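You operate a simulated robot arm through the tools that you are given. There is no shell and no other tool. Be economical: measure what you need, move in short steps, check, and stop when the job is done.

You are at the controls of a simulated two-armed robot. One attempt, no reset.

JOB
Pick up the tool holder labelled "257" from the top of the short steel bench with one hand, pass it to the other hand and put it in the white tray. Set down upright: tool holder.

It is judged by the outcome, as a careful person would: the job done as asked, and still so three seconds after it is handed in. It fails if anything else is knocked over, pushed out of place, dropped, spilled or broken.

ROBOT AND FRAMES
Two 7-joint arms with two-finger parallel grippers on one trunk, on a base that drives. Base frame: it is fixed to the floor where the robot stands at the start and does not move with it; the origin is under the middle of the robot, x ahead of it, y to its left, z up; the surface under the hand at the start is at about z = 780. Lengths are in mm, angles in rad, forces in N, time in s.
The left shoulder is at the start at [80, 131, 947], the right one opposite. With the tool pointing down near the work surface each hand reaches from about 400 to 860 mm from the robot's upright axis, wherever it stands, measured 20 degrees to its own side. Places, roughly: white tray (24x32 cm) [600, -3680, 800]. Payload 1.57 kg a hand.
The TCP of each hand is the grasp point between the finger pads, 30 mm short of the fingertips. In the tool frame z runs along the fingers and y along their closing line. Largest opening 110 mm; finger width 24, thickness 12; the body of the gripper, 48 by 112 mm, starts 78 mm behind the TCP.
Orientation is told as [roll, pitch, yaw] about the base's x, y, z axes, in that order, counted from this pose: with the fingers straight down and closing along the base's y, the tool's x points along the base's -x, its y along +y and its z along -z.

CONTROLS
- The arms move only by the tool move_arm. It takes "left_plan", "right_plan" or both (then of equal length, played together; a hand with none holds still); each is a list that holds one entry, the list of rows, each a list of 7 numbers: the shift along the tool's x, y, z in mm, then the turn, a rotation vector about the tool's x, y, z in degrees, then the gripper command, from -1 (fully open) to 1 (shut), values between in proportion. In form: [[[x, y, z, rx, ry, rz, grip], ...]]. A call has 1 to 8 rows; each row shifts and turns the commanded pose from where the row before left it, along the tool's axes as they then stand. Each row takes 0.2 s and may step no farther than 50 mm and 0.15 rad from the row before; otherwise, or with a gripper value out of range, the whole call is refused. Where a pose cannot be reached the arm comes as near as it can. A force on the tool above 40 N (or 10 N above the force at the start of the call, whichever is more), or a blocked arm, ends the call early, and 0.2 s more pass. Each finger travels about 108 mm/s and halts on what it meets, pressing with about 40 N; the grip force reading is that of the motor and also rises with nothing between the fingers. The clock runs only during rows and for 0.2 s after the last one: add rows that do not move to give the fingers time. It gives the time, the measured TCP pose, the force on the tool (base axes), the opening and the grip force at its end, in the units of the frame above (readings bear some noise), with the torque about the TCP (base axes, N m) and any sound that the robot's microphone picked up, and new pictures: "show" is both (left out), scene, wrist or none (wrist: the cameras of the hands that moved).
- Cameras (640 x 400 px; columns grow to the right, rows downward): "scene" is now at [-56.1, 20.3, 1416.4]; the picture's right is [0.25, -0.97, 0.00], its down [-0.58, -0.15, -0.80] and it looks along [0.78, 0.20, -0.60] (base axes); focal length 292 px, centre (320, 200). "left" rides on the left gripper at [70, -16, -141] in its tool frame; the picture's right is [0.23, 0.97, 0.00], its down [-0.86, 0.20, -0.48] and it looks along [-0.47, 0.11, 0.88] (tool axes); focal length 222 px, centre (320, 200). "right" rides on the right gripper at [70, 16, -141] in its tool frame; the picture's right is [-0.23, 0.97, 0.00], its down [-0.86, -0.20, -0.48] and it looks along [-0.47, -0.11, 0.88] (tool axes); focal length 222 px, centre (320, 200). There is no depth. A picture from a camera that has moved, and an enlarged one, comes with that camera's place and axes in the base frame and with its lens.
- roll_base(legs): drives the robot by 1 to 6 legs, each [ahead, left, turn to the left] in mm, mm and rad, along the robot's own axes; the way and the turn of a leg run together, so that a leg with both is an arc; at most 1500 mm and 3.142 rad a leg. The arms and the cameras ride along, it lands a little off, and it stops where it bumps. It gives what a move gives, and a new picture of the scene camera.
- turn_head(pan, tilt): turns the head with the scene camera to pan (to the left, within 1.902 rad either way) and tilt (down, from -0.506 to 1.204), counted from straight ahead of the robot. It gives what a move gives, and a new picture of the scene camera.
- close_up(camera, box): a new picture of the part [left, top, right, bottom] of that camera's present view, enlarged. The clock stands still meanwhile.
- hand_in(): hands the job in; it is judged then, once.

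Go step by step. Nothing tells you exact positions but the pictures and the camera data: compare them with the known pose of the tool, close in by small moves and look again before you grip or let go. The budget is 120 turns and 260 pictures, counting those below and the enlarged ones. Unless the task says otherwise, let go and move clear before handing in, and close with one line.

The tools are called after "Emit:" as name(argument=value, ...) on one line, values as JSON. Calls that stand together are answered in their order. move_arm: Moves the arms, as the interface text tells. Its arguments: {"type":"object","properties":{"left_plan":{"type":"array"},"right_plan":{"type":"array"},"show":{"type":"string","enum":["both","scene","wrist","none"]}},"required":[]} The other tools are called the same way: roll_base (legs) drives the base; turn_head (pan, tilt) turns the head that bears the scene camera; close_up (camera, box) takes an enlarged picture of a part of a camera's view; hand_in () hands the job in.

At the start:

```text
time_s: 0.0
left_eef_pos: [662.9, 318.8, 1080.1]
left_ee_rot: [0.001, 0.001, 0.0]
left_wrist_force: [0.5, 0.1, 0.0]
left_torque: [0.04, -0.02, -0.03]
left_grip_width: 110.1
left_grasp_force: 0.2
right_eef_pos: [605.1, -182.9, 1086.1]
right_ee_rot: [0.001, -0.001, -0.001]
right_wrist_force: [-0.7, 0.1, -0.9]
right_torque: [0.03, -0.01, -0.01]
right_grip_width: 110.0
right_grasp_force: 0.0
robot x, y, heading: [-0.4, -1.3, 0.004]
head pan, tilt: [0.25, 0.637]
```

scene: 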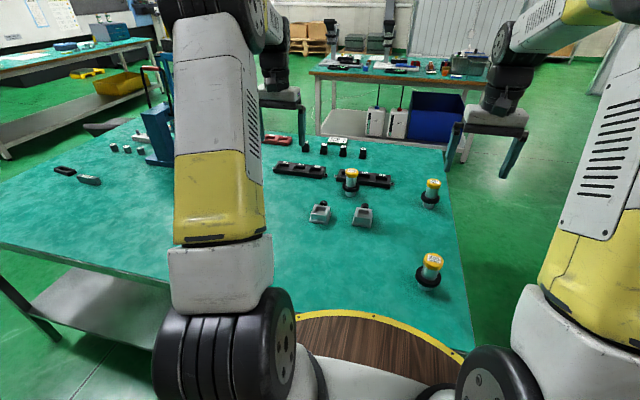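
right: 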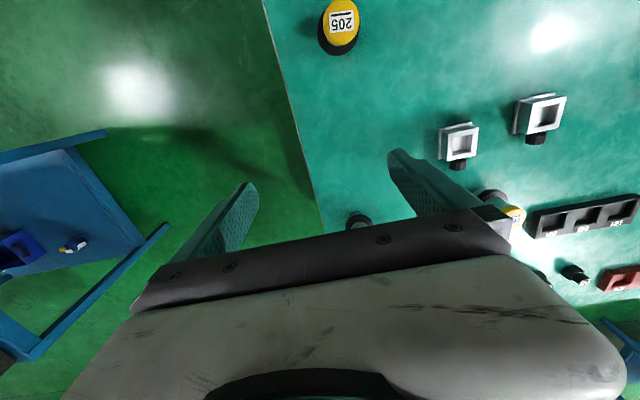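
left: 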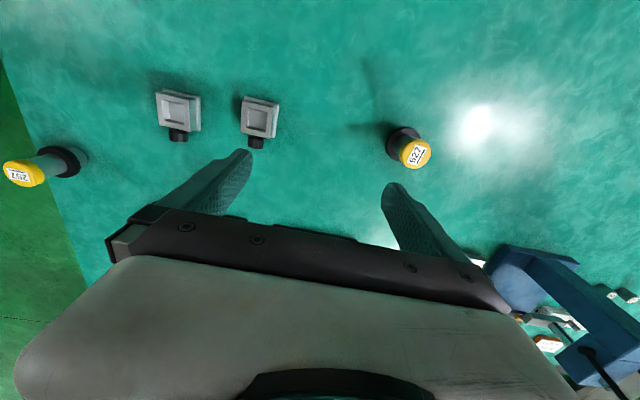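

I see three yellow-topped tool holders on the bench in front; I will read the labels and look around first.

Emit:
close_up(camera="scene", box=[300, 130, 480, 300])

Emit:
close_up(camera="left", box=[0, 80, 450, 220])

Emit:
turn_head(pan=-1.4, tilt=0.3)

```text
2.35 times, centred on (390, 215) of scene
camera zoom: at [-56.1, 20.3, 1416.4], right [0.25, -0.97, 0.0], down [-0.58, -0.15, -0.8], along [0.78, 0.2, -0.6], focal length 686 px, centre (155, 165)
```

zoom: 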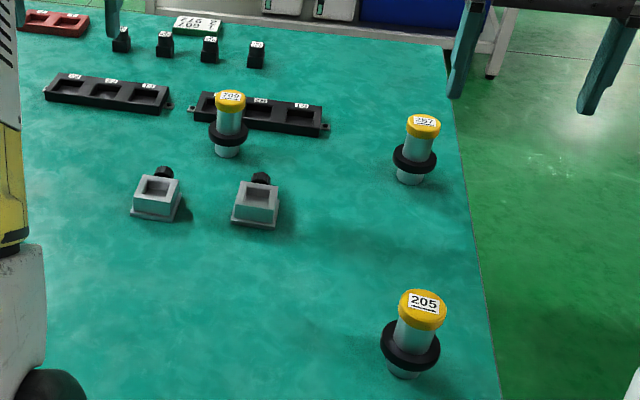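

```text
1.42 times, centred on (225, 150) of left
camera zoom: at [593.5, 301.7, 1220.1], right [-0.23, 0.97, 0.0], down [0.86, 0.2, 0.48], along [0.47, 0.11, -0.88], focal length 316 px, centre (455, 271)
```

zoom: 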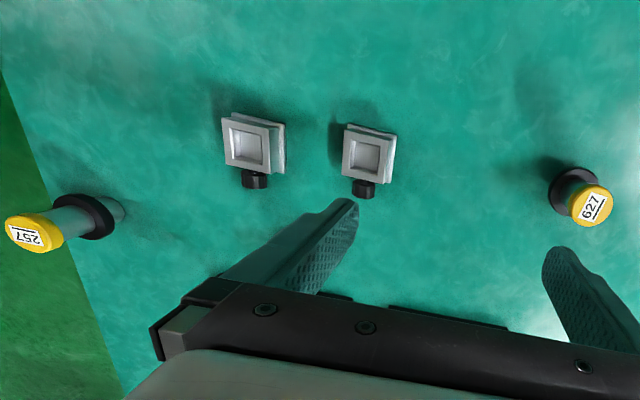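

```text
time_s: 1.7
left_eef_pos: [662.4, 318.3, 1079.3]
left_ee_rot: [0.001, 0.001, -0.001]
left_wrist_force: [-0.6, -0.2, 1.1]
left_torque: [0.01, 0.01, 0.0]
left_grip_width: 110.3
left_grasp_force: 0.1
right_eef_pos: [603.9, -182.4, 1086.7]
right_ee_rot: [0.001, -0.001, -0.001]
right_wrist_force: [0.2, 0.4, 0.2]
right_torque: [-0.04, -0.01, 0.03]
right_grip_width: 110.2
right_grasp_force: 0.0
robot x, y, heading: [-2.7, -1.6, -0.003]
head pan, tilt: [-1.4, 0.3]
camera scene: at [-124.6, -93.3, 1447.1], right [-0.99, -0.17, 0.0], down [-0.05, 0.29, -0.96], along [0.16, -0.94, -0.3], focal length 292 px, centre (320, 200)
```

scene: 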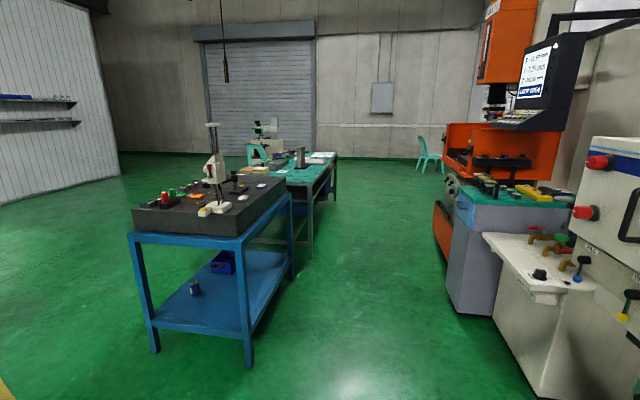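

The holder 257 stands near the right edge, about (835, -140), top about z = 885. I'll look toward the tray and its surroundings before planning the pass.

Emit:
close_up(camera="scene", box=[120, 110, 360, 260])

Emit:
turn_head(pan=0.0, tilt=0.8)

```text
2.67 times, centred on (240, 185) of scene
camera zoom: at [-124.6, -93.3, 1447.1], right [-0.99, -0.17, 0.0], down [-0.05, 0.29, -0.96], along [0.16, -0.94, -0.3], focal length 777 px, centre (533, 240)
```

zoom: 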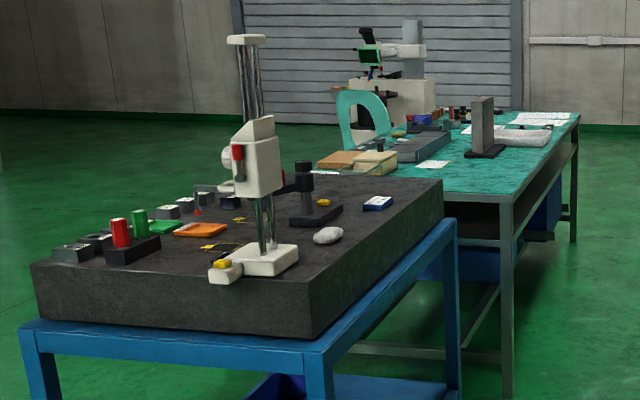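

```text
time_s: 3.2
left_eef_pos: [662.2, 318.5, 1080.5]
left_ee_rot: [-0.003, -0.001, 0.0]
left_wrist_force: [-0.6, -0.8, 0.4]
left_torque: [0.01, 0.02, 0.01]
left_grip_width: 110.0
left_grasp_force: 0.1
right_eef_pos: [603.3, -182.6, 1085.3]
right_ee_rot: [0.0, 0.002, 0.0]
right_wrist_force: [1.0, -0.2, -0.6]
right_torque: [0.01, 0.01, 0.03]
right_grip_width: 110.1
right_grasp_force: 0.0
robot x, y, heading: [-0.9, -2.2, -0.003]
head pan, tilt: [0.0, 0.799]
camera scene: at [-59.9, -1.3, 1402.8], right [0.0, -1.0, 0.0], down [-0.72, 0.0, -0.7], along [0.7, 0.0, -0.72], focal length 292 px, centre (320, 200)
```

scene: 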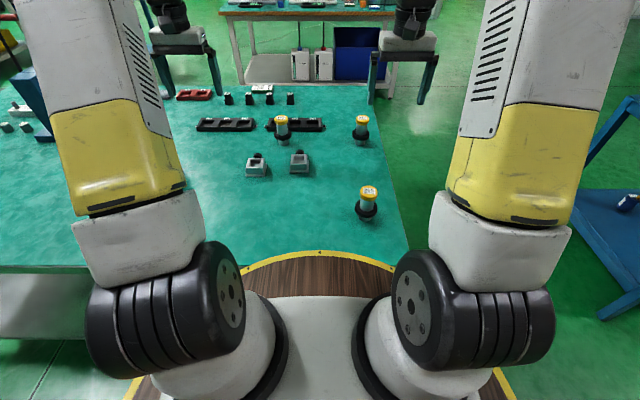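

The tray is on the far green table, with an aisle at x≈-800…400. Plan: right hand grips the body of 257 tilted forward (fingers about 35° below horizontal), left hand takes it from above by the cap. First tilt the right hand and look.

Emit:
move_arm(right_plan=[[[0, 0, 0, 0, -8, 0, -1], [0, 0, 0, 0, -8, 0, -1], [0, 0, 0, 0, -8, 0, -1], [0, 0, 0, 0, -8, 0, -1], [0, 0, 0, 0, -8, 0, -1], [0, 0, 0, 0, -8, 0, -1], [0, 0, 0, 0, -7, 0, -1]]])

```text
time_s: 4.8
left_eef_pos: [662.3, 319.4, 1078.3]
left_ee_rot: [0.0, 0.001, 0.002]
left_wrist_force: [0.4, 0.8, -0.3]
left_torque: [-0.05, 0.0, 0.0]
left_grip_width: 109.9
left_grasp_force: 0.1
right_eef_pos: [606.1, -183.8, 1077.0]
right_ee_rot: [-0.003, -0.892, -0.007]
right_wrist_force: [0.4, -0.1, 0.6]
right_torque: [0.02, 0.01, 0.01]
right_grip_width: 110.1
right_grasp_force: 0.1
right hand out of reach, approached as far as the arm can: row 6
robot x, y, heading: [-1.3, 1.0, 0.003]
head pan, tilt: [0.0, 0.799]
camera scene: at [-60.0, -0.7, 1402.8], right [0.0, -1.0, 0.0], down [-0.72, 0.0, -0.7], along [0.7, 0.0, -0.72], focal length 292 px, centre (320, 200)
camera right: at [452.1, -165.9, 1111.9], right [0.15, 0.97, 0.17], down [0.16, -0.2, 0.97], along [0.97, -0.12, -0.19], focal length 222 px, centre (320, 200)
```

scene: 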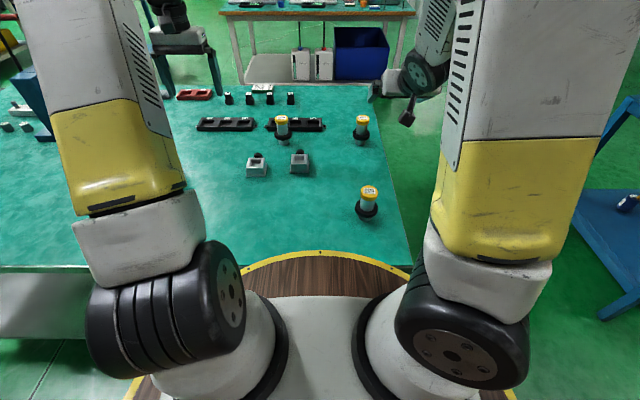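
right: 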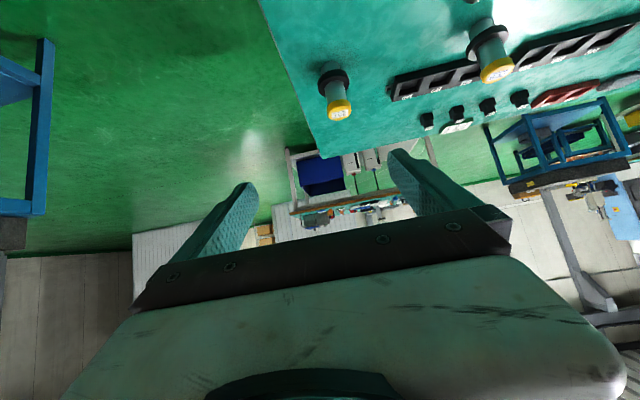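

The holder 257 reads at about (832, -146), flange z≈814, top ≈878. Moving to a standoff about 130 mm back along the finger line.

Emit:
move_arm(right_plan=[[[13.3, 7.4, 38.9, 0, 0, 0, -1], [13.3, 7.4, 38.9, 0, 0, 0, -1], [13.3, 7.4, 38.9, 0, 0, 0, -1], [13.3, 7.4, 38.9, 0, 0, 0, -1], [13.3, 7.4, 38.9, 0, 0, 0, -1], [0, 0, 0, 0, 0, 0, -1]]])

Emit:
close_up(camera="scene", box=[300, 80, 480, 240])

```text
time_s: 6.2
left_eef_pos: [662.8, 318.8, 1079.6]
left_ee_rot: [0.001, 0.001, 0.0]
left_wrist_force: [-0.3, -0.1, -0.1]
left_torque: [-0.04, 0.02, 0.01]
left_grip_width: 109.9
left_grasp_force: 0.0
right_eef_pos: [714.0, -147.0, 900.8]
right_ee_rot: [-0.003, -0.891, -0.006]
right_wrist_force: [-0.7, 0.1, 0.1]
right_torque: [0.02, 0.03, 0.0]
right_grip_width: 110.1
right_grasp_force: 0.1
robot x, y, heading: [-0.1, 0.0, -0.0]
head pan, tilt: [0.0, 0.799]
camera scene: at [-59.9, -1.3, 1402.8], right [0.0, -1.0, 0.0], down [-0.72, 0.0, -0.7], along [0.7, 0.0, -0.72], focal length 292 px, centre (320, 200)
camera right: at [561.0, -128.5, 937.3], right [0.15, 0.97, 0.17], down [0.16, -0.2, 0.97], along [0.97, -0.12, -0.19], focal length 222 px, centre (320, 200)
```

scene: 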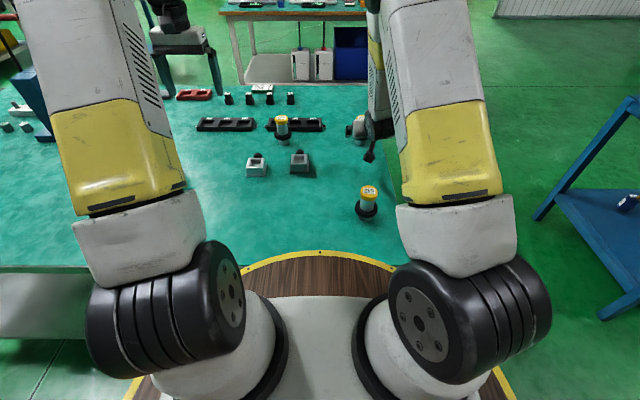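
right: 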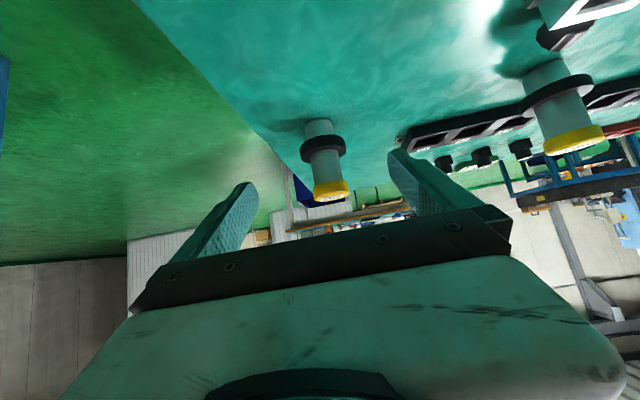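

```text
2.50 times, centred on (390, 160) of scene
camera zoom: at [-59.9, -1.3, 1402.8], right [0.0, -1.0, 0.0], down [-0.72, 0.0, -0.7], along [0.7, 0.0, -0.72], focal length 729 px, centre (145, 300)
```

zoom: 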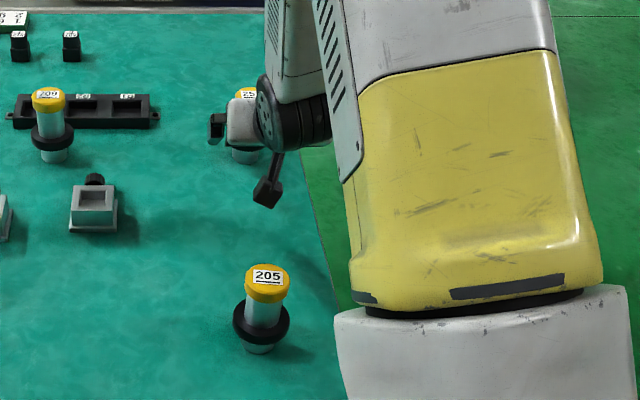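

The bare body spans about z 822–857, so I want a flatter approach (~20° below horizontal). Tilting further at the standoff.

Emit:
move_arm(right_plan=[[[0, 0, 0, 0, -6.5, 0, -1], [0, 0, 0, 0, -6.5, 0, -1], [0, 0, 0, 0, -6, 0, -1], [0, 0, 0, 0, 0, 0, -1]]])

```text
time_s: 7.2
left_eef_pos: [661.5, 318.7, 1079.0]
left_ee_rot: [-0.002, 0.002, 0.0]
left_wrist_force: [-0.9, 0.3, -0.2]
left_torque: [-0.01, -0.02, -0.01]
left_grip_width: 109.8
left_grasp_force: 0.0
right_eef_pos: [715.4, -149.1, 901.9]
right_ee_rot: [-0.009, -1.222, -0.003]
right_wrist_force: [0.3, -0.6, -0.9]
right_torque: [-0.04, 0.0, 0.0]
right_grip_width: 110.2
right_grasp_force: 0.1
robot x, y, heading: [-1.0, 0.7, -0.0]
head pan, tilt: [0.0, 0.799]
camera scene: at [-59.9, -1.2, 1402.8], right [0.0, -1.0, 0.0], down [-0.72, 0.0, -0.7], along [0.7, 0.0, -0.72], focal length 292 px, centre (320, 200)
camera right: at [559.1, -131.0, 885.1], right [0.09, 0.97, 0.21], down [-0.16, -0.2, 0.97], along [0.98, -0.12, 0.14], focal length 222 px, centre (320, 200)
```

scene: 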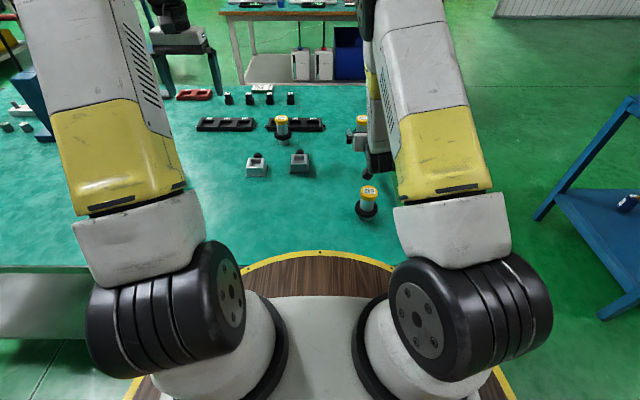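
right: 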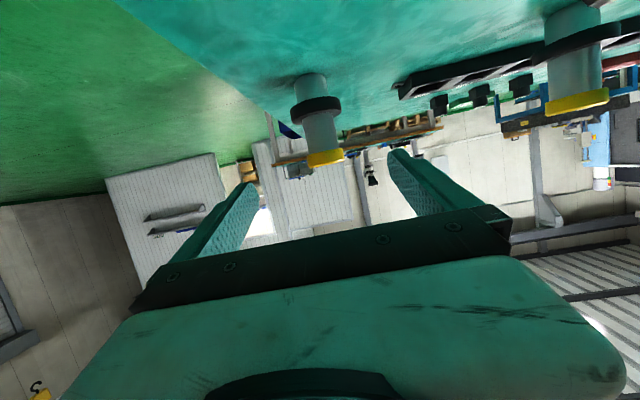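

Good tilt reached. A close-up to measure the holder's body, flange and cap heights.

Emit:
close_up(camera="right", box=[260, 50, 400, 190])

```text
2.86 times, centred on (330, 120) of right
camera zoom: at [559.1, -131.0, 885.1], right [0.09, 0.97, 0.21], down [-0.16, -0.2, 0.97], along [0.98, -0.12, 0.14], focal length 635 px, centre (291, 429)
```

zoom: 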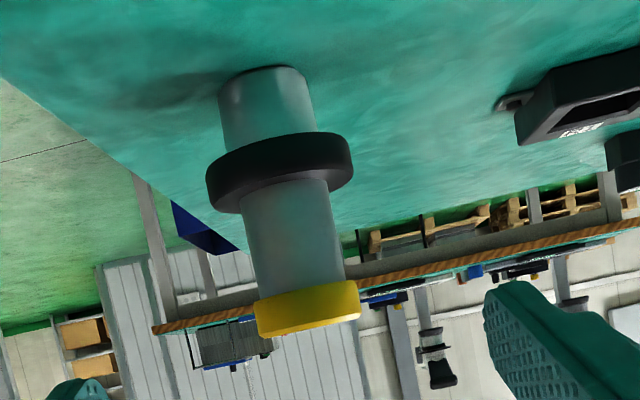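

Measured: body bare from z≈836 to 868, axis about (838, -144). I line up on the approach line and look once more.

Emit:
move_arm(right_plan=[[[13.6, 3, 24, 0, 0, 0, -1], [0, 0, 0, 0, -6, 0, -1], [0, 0, 40, 0, 0, 0, -1], [0, 0, 0, 0, 0, 0, -1], [0, 0, 0, 0, 0, 0, -1]]])

Emit:
close_up(camera="right", box=[180, 40, 480, 240])

```text
time_s: 8.4
left_eef_pos: [662.5, 318.0, 1080.2]
left_ee_rot: [0.0, 0.0, 0.0]
left_wrist_force: [-0.4, 0.5, 0.2]
left_torque: [-0.02, -0.02, 0.0]
left_grip_width: 110.1
left_grasp_force: 0.1
right_eef_pos: [773.4, -149.8, 871.7]
right_ee_rot: [-0.008, -1.326, 0.0]
right_wrist_force: [0.0, -1.7, -0.1]
right_torque: [0.04, 0.02, 0.04]
right_grip_width: 110.0
right_grasp_force: 0.2
robot x, y, heading: [1.1, -3.0, -0.001]
head pan, tilt: [0.0, 0.799]
camera scene: at [-59.9, -1.2, 1402.8], right [0.0, -1.0, 0.0], down [-0.72, 0.0, -0.7], along [0.7, 0.0, -0.72], focal length 292 px, centre (320, 200)
camera right: at [618.8, -131.7, 839.1], right [0.06, 0.97, 0.22], down [-0.26, -0.2, 0.95], along [0.96, -0.12, 0.24], focal length 222 px, centre (320, 200)
```

scene: 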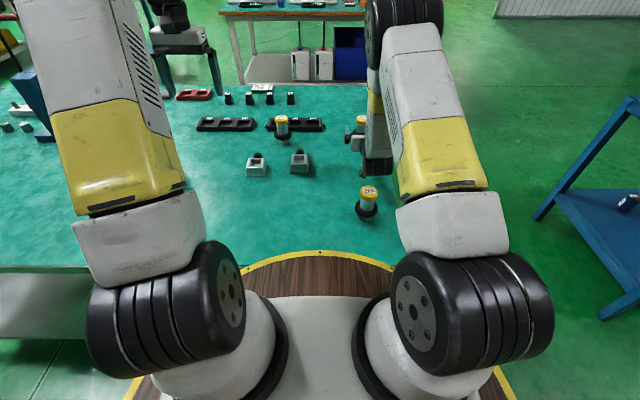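
right: 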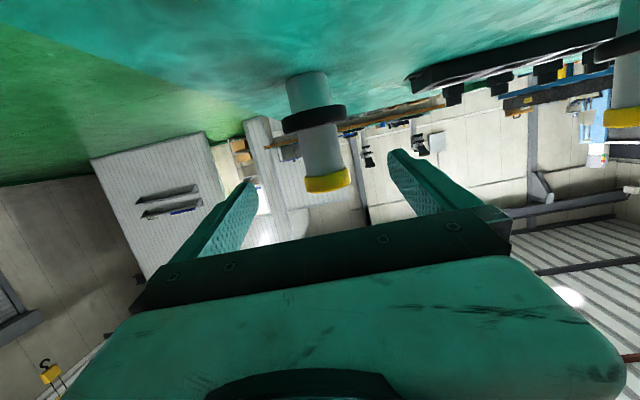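

```text
2.00 times, centred on (330, 140) of right
camera zoom: at [618.8, -131.7, 839.1], right [0.06, 0.97, 0.22], down [-0.26, -0.2, 0.95], along [0.96, -0.12, 0.24], focal length 444 px, centre (300, 320)
```

zoom: 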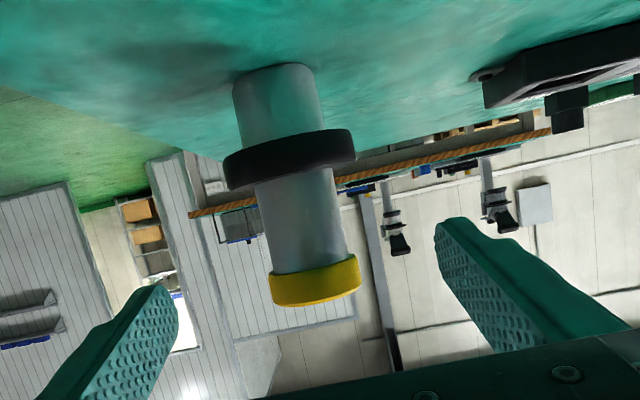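

The axis is about (842, -146), body z 830–870. Advancing 62 mm along the fingers, then check before closing.

Emit:
move_arm(right_plan=[[[1, 3.5, 22, 0, 0, 0, -1], [1, 0, 20, 0, 0, 0, -1], [0, 0, 20, 0, 0, 0, -1], [0, 0, 0, 0, 0, 0, -1]]])

Emit:
close_up(camera="right", box=[180, 40, 480, 240])

```text
time_s: 9.4
left_eef_pos: [662.0, 318.0, 1078.8]
left_ee_rot: [0.0, 0.0, 0.001]
left_wrist_force: [-0.6, 0.5, -0.9]
left_torque: [-0.01, 0.01, 0.02]
left_grip_width: 110.2
left_grasp_force: 0.1
right_eef_pos: [833.6, -146.6, 852.4]
right_ee_rot: [-0.009, -1.326, 0.001]
right_wrist_force: [0.5, 0.0, -1.1]
right_torque: [0.0, 0.01, -0.02]
right_grip_width: 110.1
right_grasp_force: 0.0
robot x, y, heading: [0.4, -0.3, 0.002]
head pan, tilt: [0.0, 0.799]
camera scene: at [-59.9, -1.3, 1402.8], right [0.0, -1.0, 0.0], down [-0.72, 0.0, -0.7], along [0.7, 0.0, -0.72], focal length 292 px, centre (320, 200)
camera right: at [679.3, -128.5, 820.2], right [0.06, 0.97, 0.22], down [-0.26, -0.2, 0.95], along [0.96, -0.12, 0.24], focal length 222 px, centre (320, 200)
```

scene: 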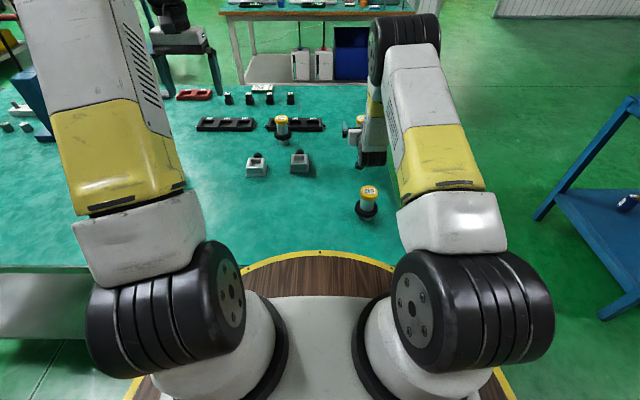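
right: 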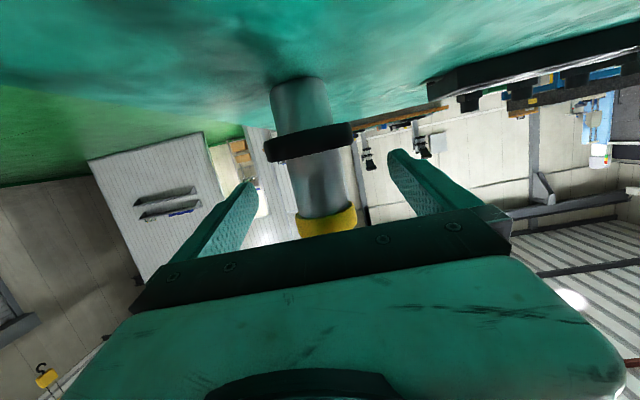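

```text
2.00 times, centred on (330, 140) of right
camera zoom: at [679.3, -128.5, 820.2], right [0.06, 0.97, 0.22], down [-0.26, -0.2, 0.95], along [0.96, -0.12, 0.24], focal length 444 px, centre (300, 320)
```

zoom: 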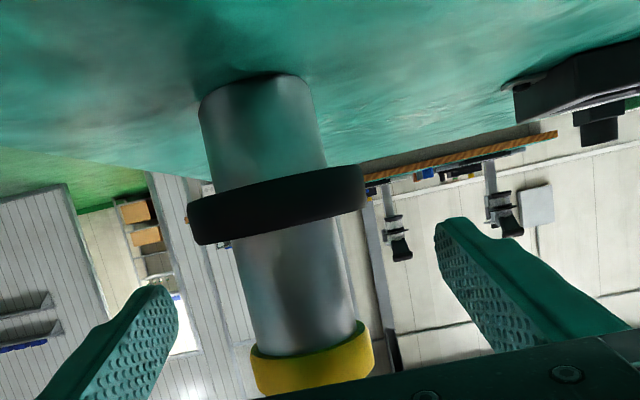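

Centred: the body sits between the pads, above the flange and below the cap. Closing.

Emit:
move_arm(right_plan=[[[0, 0, 0, 0, 0, 0, 0.2], [0, 0, 0, 0, 0, 0, 0.5], [0, 0, 0, 0, 0, 0, 1], [0, 0, 0, 0, 0, 0, 1], [0, 0, 0, 0, 0, 0, 1]]])

Emit:
close_up(camera="right", box=[180, 40, 480, 240])

```text
time_s: 10.6
left_eef_pos: [662.3, 318.3, 1079.9]
left_ee_rot: [-0.001, 0.0, 0.0]
left_wrist_force: [-0.2, -0.2, -0.1]
left_torque: [0.04, 0.0, -0.04]
left_grip_width: 109.9
left_grasp_force: 0.1
right_eef_pos: [832.1, -146.1, 852.2]
right_ee_rot: [-0.011, -1.326, 0.0]
right_wrist_force: [-1.7, -2.2, -0.1]
right_torque: [-0.42, -0.03, -0.22]
right_grip_width: 36.1
right_grasp_force: 39.8
robot x, y, heading: [-1.3, 0.7, 0.002]
head pan, tilt: [0.0, 0.799]
camera scene: at [-59.8, -1.3, 1402.8], right [0.0, -1.0, 0.0], down [-0.72, 0.0, -0.7], along [0.7, 0.0, -0.72], focal length 292 px, centre (320, 200)
camera right: at [679.1, -128.7, 820.0], right [0.06, 0.97, 0.22], down [-0.26, -0.19, 0.95], along [0.96, -0.12, 0.24], focal length 222 px, centre (320, 200)
```

scene: 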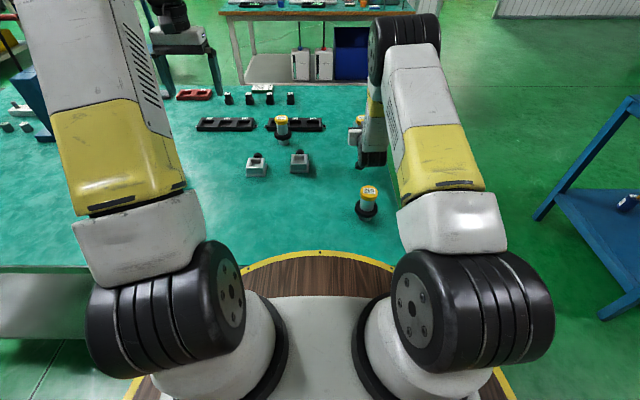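
right: 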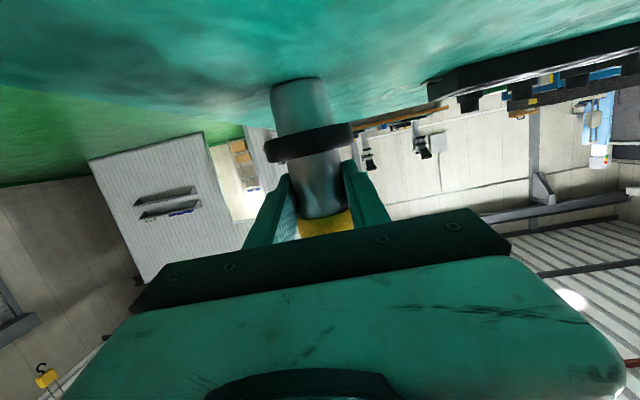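

```text
2.00 times, centred on (330, 140) of right
camera zoom: at [679.1, -128.7, 820.0], right [0.06, 0.97, 0.22], down [-0.26, -0.19, 0.95], along [0.96, -0.12, 0.24], focal length 444 px, centre (300, 320)
```

zoom: 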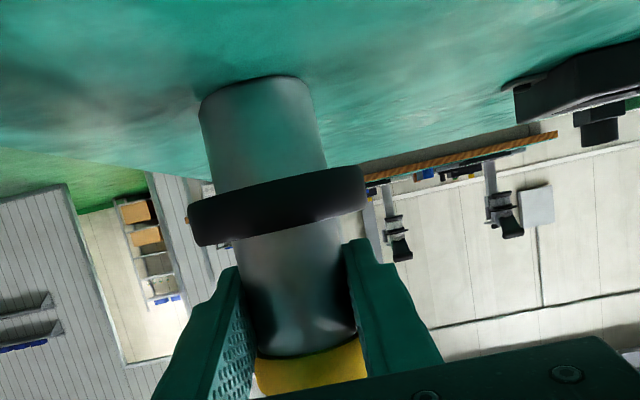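

The holder is gripped (36 mm). Lifting straight up first, then toward the middle, while the left hand rises and yaws to grip along x.

Emit:
move_arm(right_plan=[[[-38.8, 0, -9.7, 0, 0, 0, 1], [-38.8, 0, -9.7, 0, 0, 0, 1], [-14.6, 21, -22.9, 0, 0, 0, 1], [-14.6, 21, -22.9, 0, 0, 0, 1], [-14.6, 21, -22.9, 0, 0, 0, 1], [-14.6, 21, -22.9, 0, 0, 0, 1], [-14.6, 21, -22.9, 0, 0, 0, 1], [-14.6, 21, -22.9, 0, 0, 0, 1]]], left_plan=[[[0, 0, -18, 0, 0, 8.5, -1], [0, 0, -18, 0, 0, 8.5, -1], [0, 0, -18, 0, 0, 8.5, -1], [0, 0, -18, 0, 0, 8.5, -1], [0, 0, -18, 0, 0, 8.5, -1], [0, 0, -18, 0, 0, 8.5, -1], [0, 0, -18, 0, 0, 8.5, -1], [0, 0, -18, 0, 0, 8.5, -1]]])

```text
time_s: 12.4
left_eef_pos: [660.1, 318.8, 1222.8]
left_ee_rot: [-0.002, -0.001, -1.186]
left_wrist_force: [0.3, 0.8, -0.4]
left_torque: [0.01, 0.05, -0.02]
left_grip_width: 110.0
left_grasp_force: 0.1
right_eef_pos: [723.1, -17.0, 1052.5]
right_ee_rot: [-0.011, -1.325, 0.003]
right_wrist_force: [-0.1, -0.3, -4.9]
right_torque: [-0.01, 0.03, 0.06]
right_grip_width: 37.4
right_grasp_force: 40.3
robot x, y, heading: [-0.3, -2.7, 0.002]
head pan, tilt: [0.0, 0.799]
camera scene: at [-59.4, -1.4, 1402.8], right [0.0, -1.0, 0.0], down [-0.72, 0.0, -0.7], along [0.7, 0.0, -0.72], focal length 292 px, centre (320, 200)
camera right: at [568.4, 0.8, 1020.1], right [0.06, 0.97, 0.22], down [-0.26, -0.19, 0.95], along [0.96, -0.12, 0.24], focal length 222 px, centre (320, 200)
camera left: at [620.2, 377.7, 1362.9], right [0.82, 0.57, 0.0], down [0.5, -0.72, 0.48], along [0.27, -0.39, -0.88], focal length 222 px, centre (320, 200)
```

scene: 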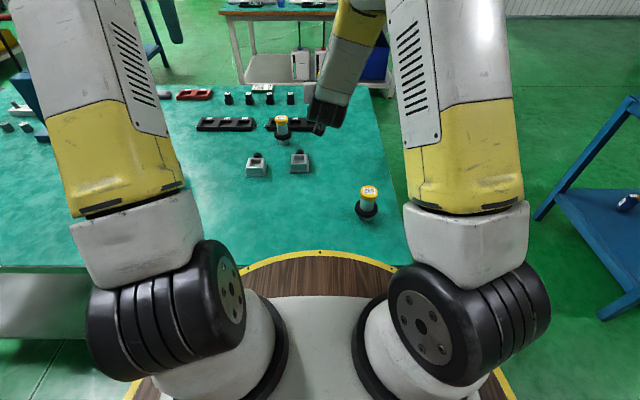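
right: 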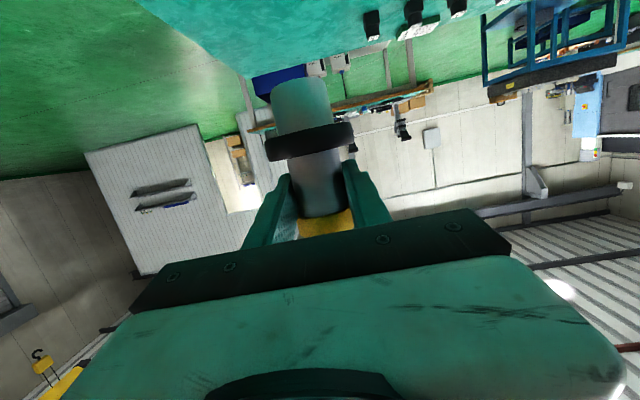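
left: 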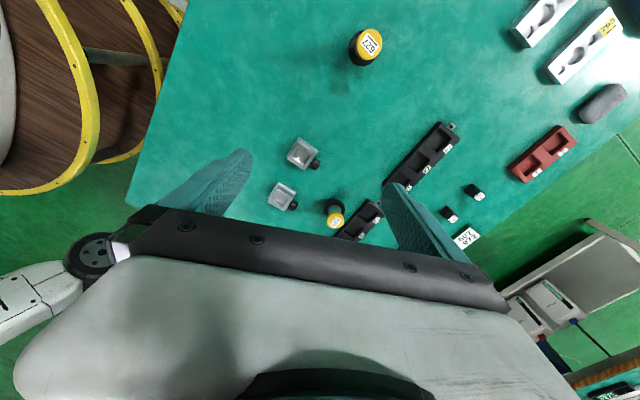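

Lift is clean. Finish the left yaw and bring it partly over; then look.

Emit:
move_arm(left_plan=[[[0, 0, -10, 0, 0, 7.4, -1], [0, 0, -10, 0, 0, 7.4, -1], [0, 0, 0, 0, 0, 7.4, -1], [-42, 14, 0, 0, 0, 0, -1], [-42, 14, 0, 0, 0, 0, -1], [-42, 14, 0, 0, 0, 0, -0.3], [-42, 14, 0, 0, 0, 0, -0.4], [-42, 14, 0, 0, 0, 0, -0.4]]])

```text
time_s: 14.2
left_eef_pos: [709.7, 102.7, 1238.1]
left_ee_rot: [0.0, -0.001, -1.575]
left_wrist_force: [0.2, 0.9, -1.2]
left_torque: [-0.07, 0.06, 0.03]
left_grip_width: 77.1
left_grasp_force: 0.1
left hand out of reach, approached as far as the arm can: row 8
right_eef_pos: [722.3, -19.4, 1052.7]
right_ee_rot: [-0.009, -1.326, -0.002]
right_wrist_force: [0.4, -1.4, -3.8]
right_torque: [-0.01, 0.05, 0.01]
right_grip_width: 37.5
right_grasp_force: 40.3
robot x, y, heading: [2.0, 1.4, 0.002]
head pan, tilt: [0.0, 0.799]
camera scene: at [-60.0, -1.6, 1402.8], right [0.0, -1.0, 0.0], down [-0.72, 0.0, -0.7], along [0.7, 0.0, -0.72], focal length 292 px, centre (320, 200)
camera left: at [695.0, 172.9, 1378.3], right [0.97, 0.22, 0.0], down [0.2, -0.86, 0.48], along [0.11, -0.47, -0.88], focal length 222 px, centre (320, 200)
```

scene: 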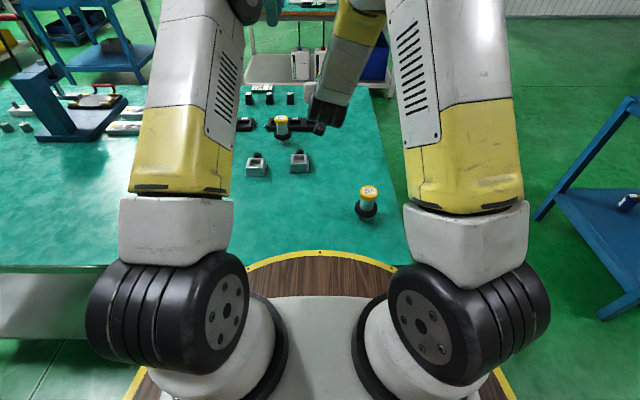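
left: 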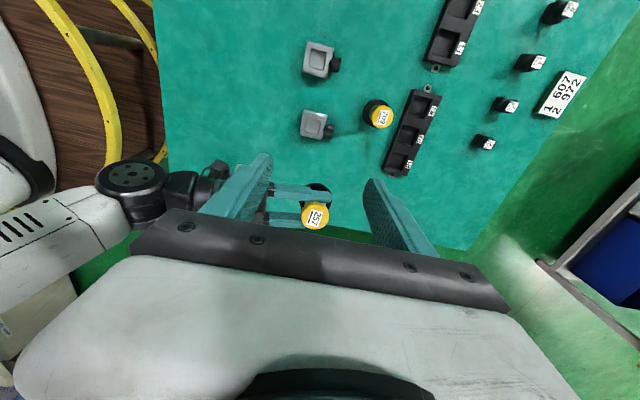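

Left reach is limited that high, so I lower both hands by 80 mm, then bring the left above the cap.

Emit:
move_arm(right_plan=[[[26, 0, 6.5, 0, 0, 0, 1], [26, 0, 6.5, 0, 0, 0, 1], [26, 0, 6.5, 0, 0, 0, 1], [0, 0, 0, 0, 0, 0, 1]]], left_plan=[[[0, 0, 30, 0, 0, 0, -0.4], [0, 0, 35, 0, 0, 0, -0.4], [0, 0, 35, 0, 0, 0, -0.4], [0, 0, 0, 0, 0, 0, -0.4]]], show="wrist")

```text
time_s: 15.2
left_eef_pos: [710.0, 106.0, 1138.3]
left_ee_rot: [0.0, -0.001, -1.575]
left_wrist_force: [0.1, 0.2, -0.3]
left_torque: [-0.03, 0.04, -0.01]
left_grip_width: 77.1
left_grasp_force: 0.1
right_eef_pos: [721.5, -15.8, 969.9]
right_ee_rot: [-0.007, -1.326, -0.002]
right_wrist_force: [-0.2, -0.8, -4.5]
right_torque: [0.0, 0.05, -0.02]
right_grip_width: 37.2
right_grasp_force: 40.3
robot x, y, heading: [2.2, 0.9, 0.002]
head pan, tilt: [0.0, 0.799]
camera right: at [566.9, 2.2, 937.6], right [0.06, 0.97, 0.22], down [-0.26, -0.2, 0.95], along [0.96, -0.12, 0.24], focal length 222 px, centre (320, 200)
camera left: at [695.4, 174.7, 1278.1], right [0.97, 0.22, 0.0], down [0.2, -0.86, 0.48], along [0.11, -0.47, -0.88], focal length 222 px, centre (320, 200)
```

right: 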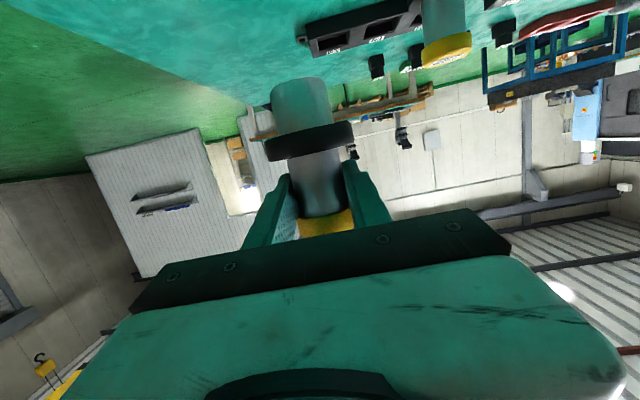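
left: 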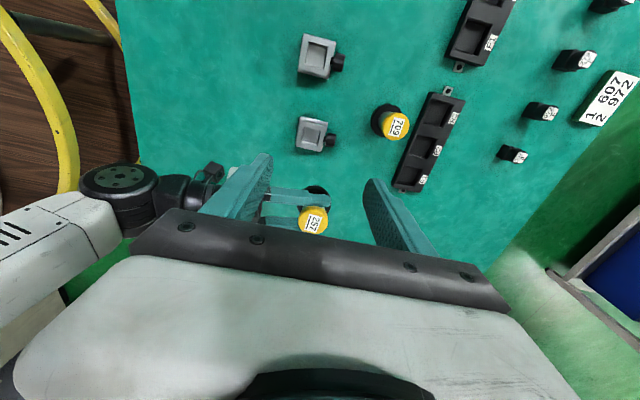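

Cap seen at about (729, -10), top z≈1001. Moving the left hand over it with tips still well above.

Emit:
move_arm(left_plan=[[[-40, 7, 5, 0, 0, 0, -0.4], [-40, 7, 5, 0, 0, 0, -0.4], [-37, 6, 5, 0, 0, 0, -0.4], [0, 0, 0, 0, 0, 0, -0.4]]])

```text
time_s: 16.2
left_eef_pos: [730.1, -13.1, 1124.3]
left_ee_rot: [0.002, 0.001, -1.573]
left_wrist_force: [-0.5, -0.3, 0.8]
left_torque: [-0.02, 0.04, 0.01]
left_grip_width: 76.8
left_grasp_force: 0.0
right_eef_pos: [720.2, -16.7, 970.2]
right_ee_rot: [-0.009, -1.328, -0.001]
right_wrist_force: [-0.6, -0.1, -4.7]
right_torque: [0.0, 0.06, 0.03]
right_grip_width: 37.1
right_grasp_force: 39.8
robot x, y, heading: [1.9, -1.6, 0.004]
head pan, tilt: [0.0, 0.799]
camera scene: at [-59.7, -1.3, 1402.8], right [0.0, -1.0, 0.0], down [-0.72, 0.0, -0.7], along [0.7, 0.0, -0.72], focal length 292 px, centre (320, 200)
camera left: at [715.1, 55.9, 1264.1], right [0.97, 0.22, 0.0], down [0.2, -0.86, 0.48], along [0.11, -0.47, -0.88], focal length 222 px, centre (320, 200)
```

scene: 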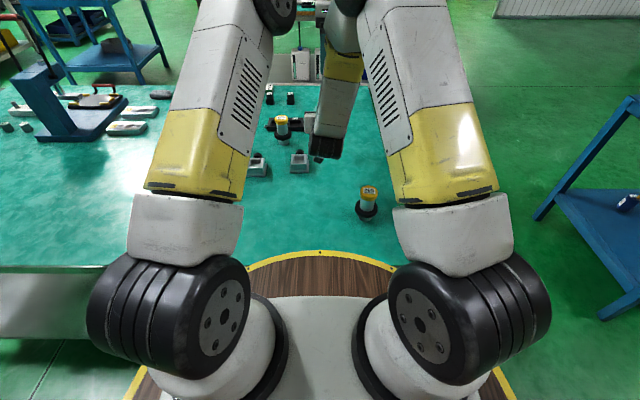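
left: 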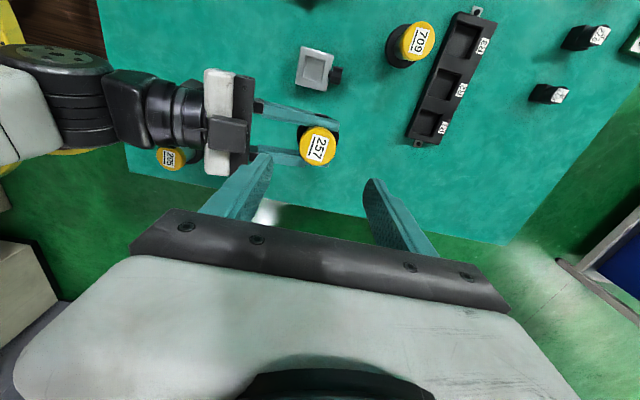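

Label 257 confirmed and the left hand is centred above (730, -13). Descending most of the way and checking.

Emit:
move_arm(left_plan=[[[0, 0, 30, 0, 0, 0, -0.4], [0, 0, 30, 0, 0, 0, -0.4], [0, 0, 22, 0, 0, 0, -0.4], [0, 0, 0, 0, 0, 0, -0.4]]])

Emit:
close_up(camera="left", box=[180, 80, 480, 280])

```text
time_s: 17.2
left_eef_pos: [730.8, -12.3, 1038.9]
left_ee_rot: [0.001, 0.0, -1.576]
left_wrist_force: [0.0, 0.0, -0.4]
left_torque: [0.02, -0.03, -0.01]
left_grip_width: 77.1
left_grasp_force: 0.1
right_eef_pos: [720.4, -15.8, 970.0]
right_ee_rot: [-0.009, -1.326, 0.0]
right_wrist_force: [-0.7, 1.3, -4.3]
right_torque: [-0.03, -0.01, 0.03]
right_grip_width: 37.2
right_grasp_force: 40.1
robot x, y, heading: [-1.0, -0.2, 0.001]
head pan, tilt: [0.0, 0.799]
camera scene: at [-59.7, -1.3, 1402.8], right [0.0, -1.0, 0.0], down [-0.72, 0.0, -0.7], along [0.7, 0.0, -0.72], focal length 292 px, centre (320, 200)
camera left: at [716.0, 57.3, 1178.8], right [0.97, 0.22, 0.0], down [0.2, -0.86, 0.48], along [0.11, -0.47, -0.88], focal length 222 px, centre (320, 200)
```

scene: 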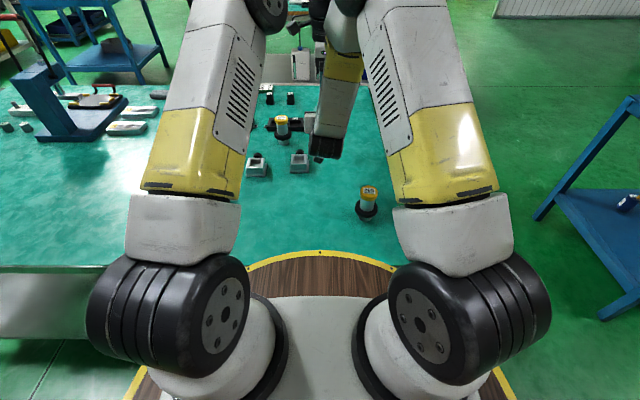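
left: 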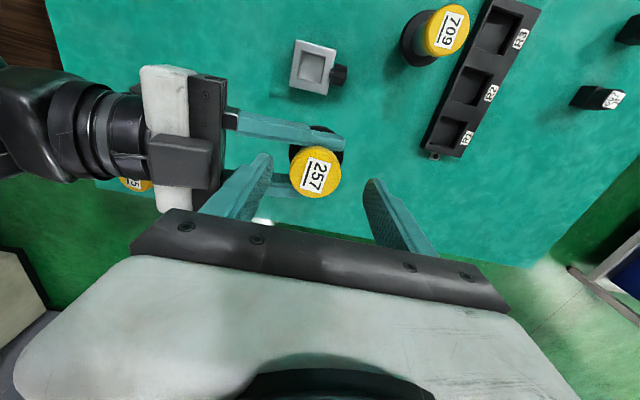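

```text
2.00 times, centred on (330, 180) of left
camera zoom: at [716.0, 57.3, 1178.8], right [0.97, 0.22, 0.0], down [0.2, -0.86, 0.48], along [0.11, -0.47, -0.88], focal length 444 px, centre (300, 240)
```

zoom: 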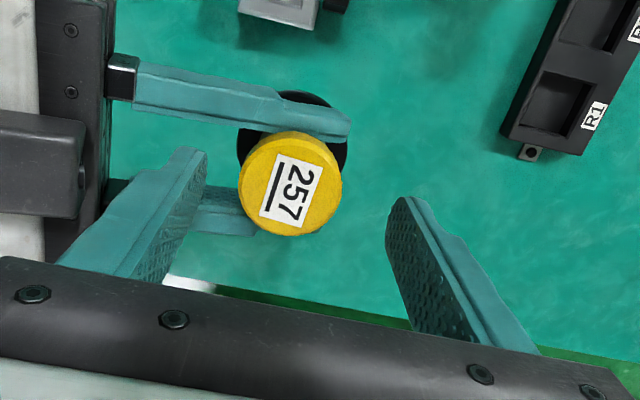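

Well centred (about 3 mm off in x). Correct and descend the last 27 mm, then close the left fingers.

Emit:
move_arm(left_plan=[[[1, -3, 14, 0, 0, 0, -0.4], [0, 0, 13, 0, 0, 0, -0.4], [0, 0, 0, 0, 0, 0, -0.4]]], show="wrist")

Emit:
close_up(camera="left", box=[180, 80, 480, 280])

```text
time_s: 18.0
left_eef_pos: [727.2, -11.4, 1014.1]
left_ee_rot: [0.0, 0.0, -1.573]
left_wrist_force: [0.9, 1.1, 0.1]
left_torque: [0.0, 0.0, 0.01]
left_grip_width: 77.1
left_grasp_force: 0.1
right_eef_pos: [721.2, -16.1, 970.3]
right_ee_rot: [-0.008, -1.327, -0.001]
right_wrist_force: [1.0, 0.4, -3.9]
right_torque: [0.0, 0.02, 0.02]
right_grip_width: 37.6
right_grasp_force: 39.3
robot x, y, heading: [0.1, 0.1, 0.001]
head pan, tilt: [0.0, 0.799]
camera left: at [712.1, 58.2, 1153.5], right [0.97, 0.22, 0.0], down [0.2, -0.86, 0.48], along [0.11, -0.47, -0.88], focal length 222 px, centre (320, 200)
```

left: 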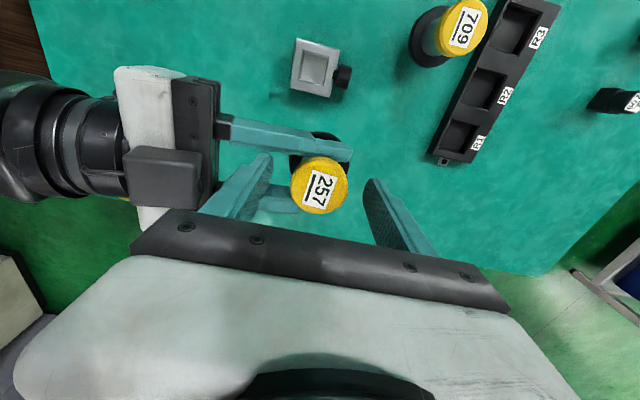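

```text
2.00 times, centred on (330, 180) of left
camera zoom: at [712.1, 58.2, 1153.5], right [0.97, 0.22, 0.0], down [0.2, -0.86, 0.48], along [0.11, -0.47, -0.88], focal length 444 px, centre (300, 240)
```

zoom: 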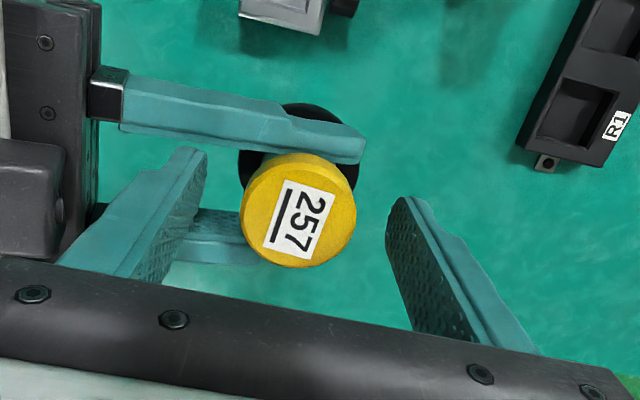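

Centred. Closing the left fingers on the cap.

Emit:
move_arm(left_plan=[[[0, 0, 0, 0, 0, 0, 0.1], [0, 0, 0, 0, 0, 0, 1], [0, 0, 0, 0, 0, 0, 1], [0, 0, 0, 0, 0, 0, 1]]], show="wrist")

Emit:
close_up(camera="left", box=[180, 80, 480, 280])

Emit:
close_up(camera="right", box=[180, 40, 480, 240])

```text
time_s: 19.0
left_eef_pos: [727.3, -11.7, 1014.0]
left_ee_rot: [0.002, 0.0, -1.574]
left_wrist_force: [3.9, 0.0, -0.5]
left_torque: [0.02, -0.14, -0.03]
left_grip_width: 45.0
left_grasp_force: 40.1
right_eef_pos: [720.6, -16.5, 969.4]
right_ee_rot: [-0.008, -1.326, 0.0]
right_wrist_force: [-4.4, -1.3, -1.2]
right_torque: [0.04, -0.06, 0.11]
right_grip_width: 37.3
right_grasp_force: 39.8
robot x, y, heading: [0.8, 0.5, -0.001]
head pan, tilt: [0.0, 0.799]
camera left: at [712.3, 58.3, 1153.7], right [0.97, 0.22, 0.0], down [0.2, -0.86, 0.48], along [0.11, -0.47, -0.88], focal length 222 px, centre (320, 200)
```

left: 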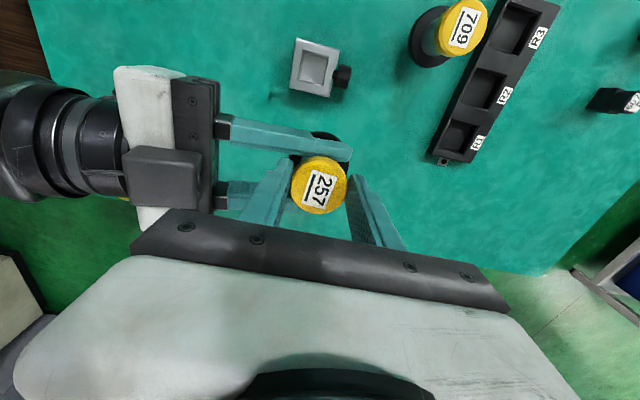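

```text
2.00 times, centred on (330, 180) of left
camera zoom: at [712.3, 58.3, 1153.7], right [0.97, 0.22, 0.0], down [0.2, -0.86, 0.48], along [0.11, -0.47, -0.88], focal length 444 px, centre (300, 240)
```

zoom: 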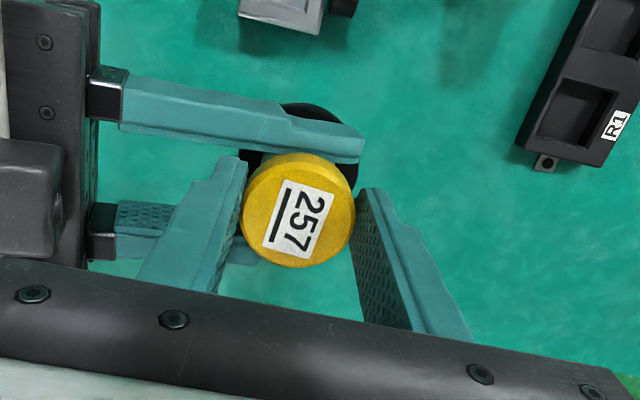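

```text
2.00 times, centred on (330, 140) of right
camera zoom: at [566.8, 2.2, 937.8], right [0.06, 0.97, 0.22], down [-0.26, -0.2, 0.95], along [0.96, -0.12, 0.24], focal length 444 px, centre (300, 320)
```

zoom: 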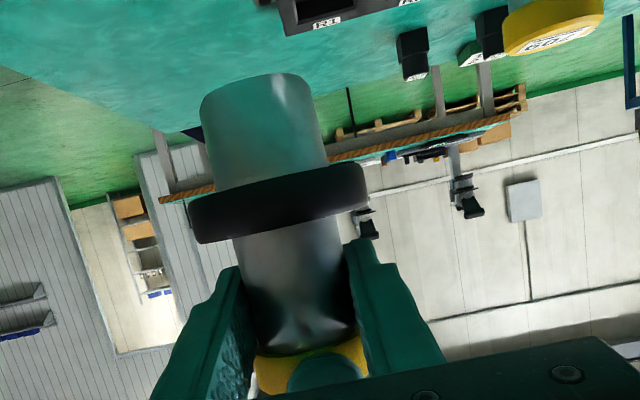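

Left holds the cap (45 mm, 40 N). Opening the right fingers now without moving.

Emit:
move_arm(right_plan=[[[0, 0, 0, 0, 0, 0, 0.2], [0, 0, 0, 0, 0, 0, -0.3], [0, 0, 0, 0, 0, 0, -0.6], [0, 0, 0, 0, 0, 0, -0.6]]], left_plan=[[[0, 0, 0, 0, 0, 0, 1], [0, 0, 0, 0, 0, 0, 1], [0, 0, 0, 0, 0, 0, 1], [0, 0, 0, 0, 0, 0, 1]]], show="wrist")

```text
time_s: 20.0
left_eef_pos: [726.6, -12.1, 1012.5]
left_ee_rot: [0.0, -0.001, -1.574]
left_wrist_force: [-0.4, 0.1, -0.5]
left_torque: [0.05, -0.03, -0.03]
left_grip_width: 44.6
left_grasp_force: 40.3
right_eef_pos: [721.7, -15.1, 969.8]
right_ee_rot: [-0.008, -1.327, 0.0]
right_wrist_force: [-0.3, 0.9, -0.3]
right_torque: [-0.01, -0.04, 0.0]
right_grip_width: 88.1
right_grasp_force: 0.1
robot x, y, heading: [-1.1, 0.1, -0.005]
head pan, tilt: [0.0, 0.799]
camera right: at [566.9, 2.1, 937.8], right [0.06, 0.97, 0.22], down [-0.26, -0.2, 0.95], along [0.96, -0.12, 0.24], focal length 222 px, centre (320, 200)
camera left: at [712.2, 58.2, 1153.7], right [0.97, 0.22, 0.0], down [0.2, -0.86, 0.48], along [0.11, -0.47, -0.88], focal length 222 px, centre (320, 200)
```

right: 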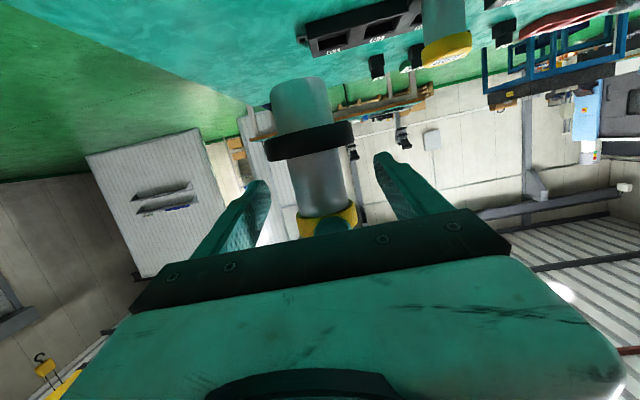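
left: 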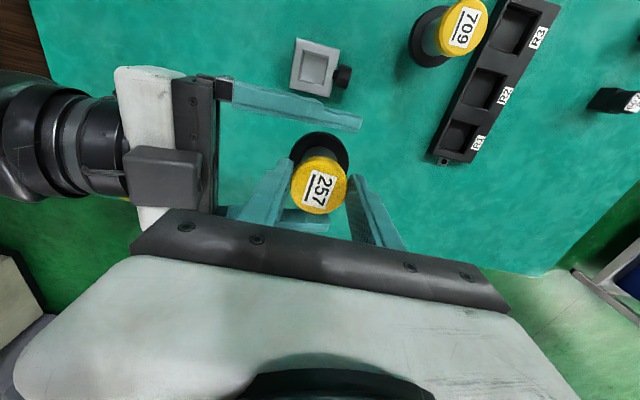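

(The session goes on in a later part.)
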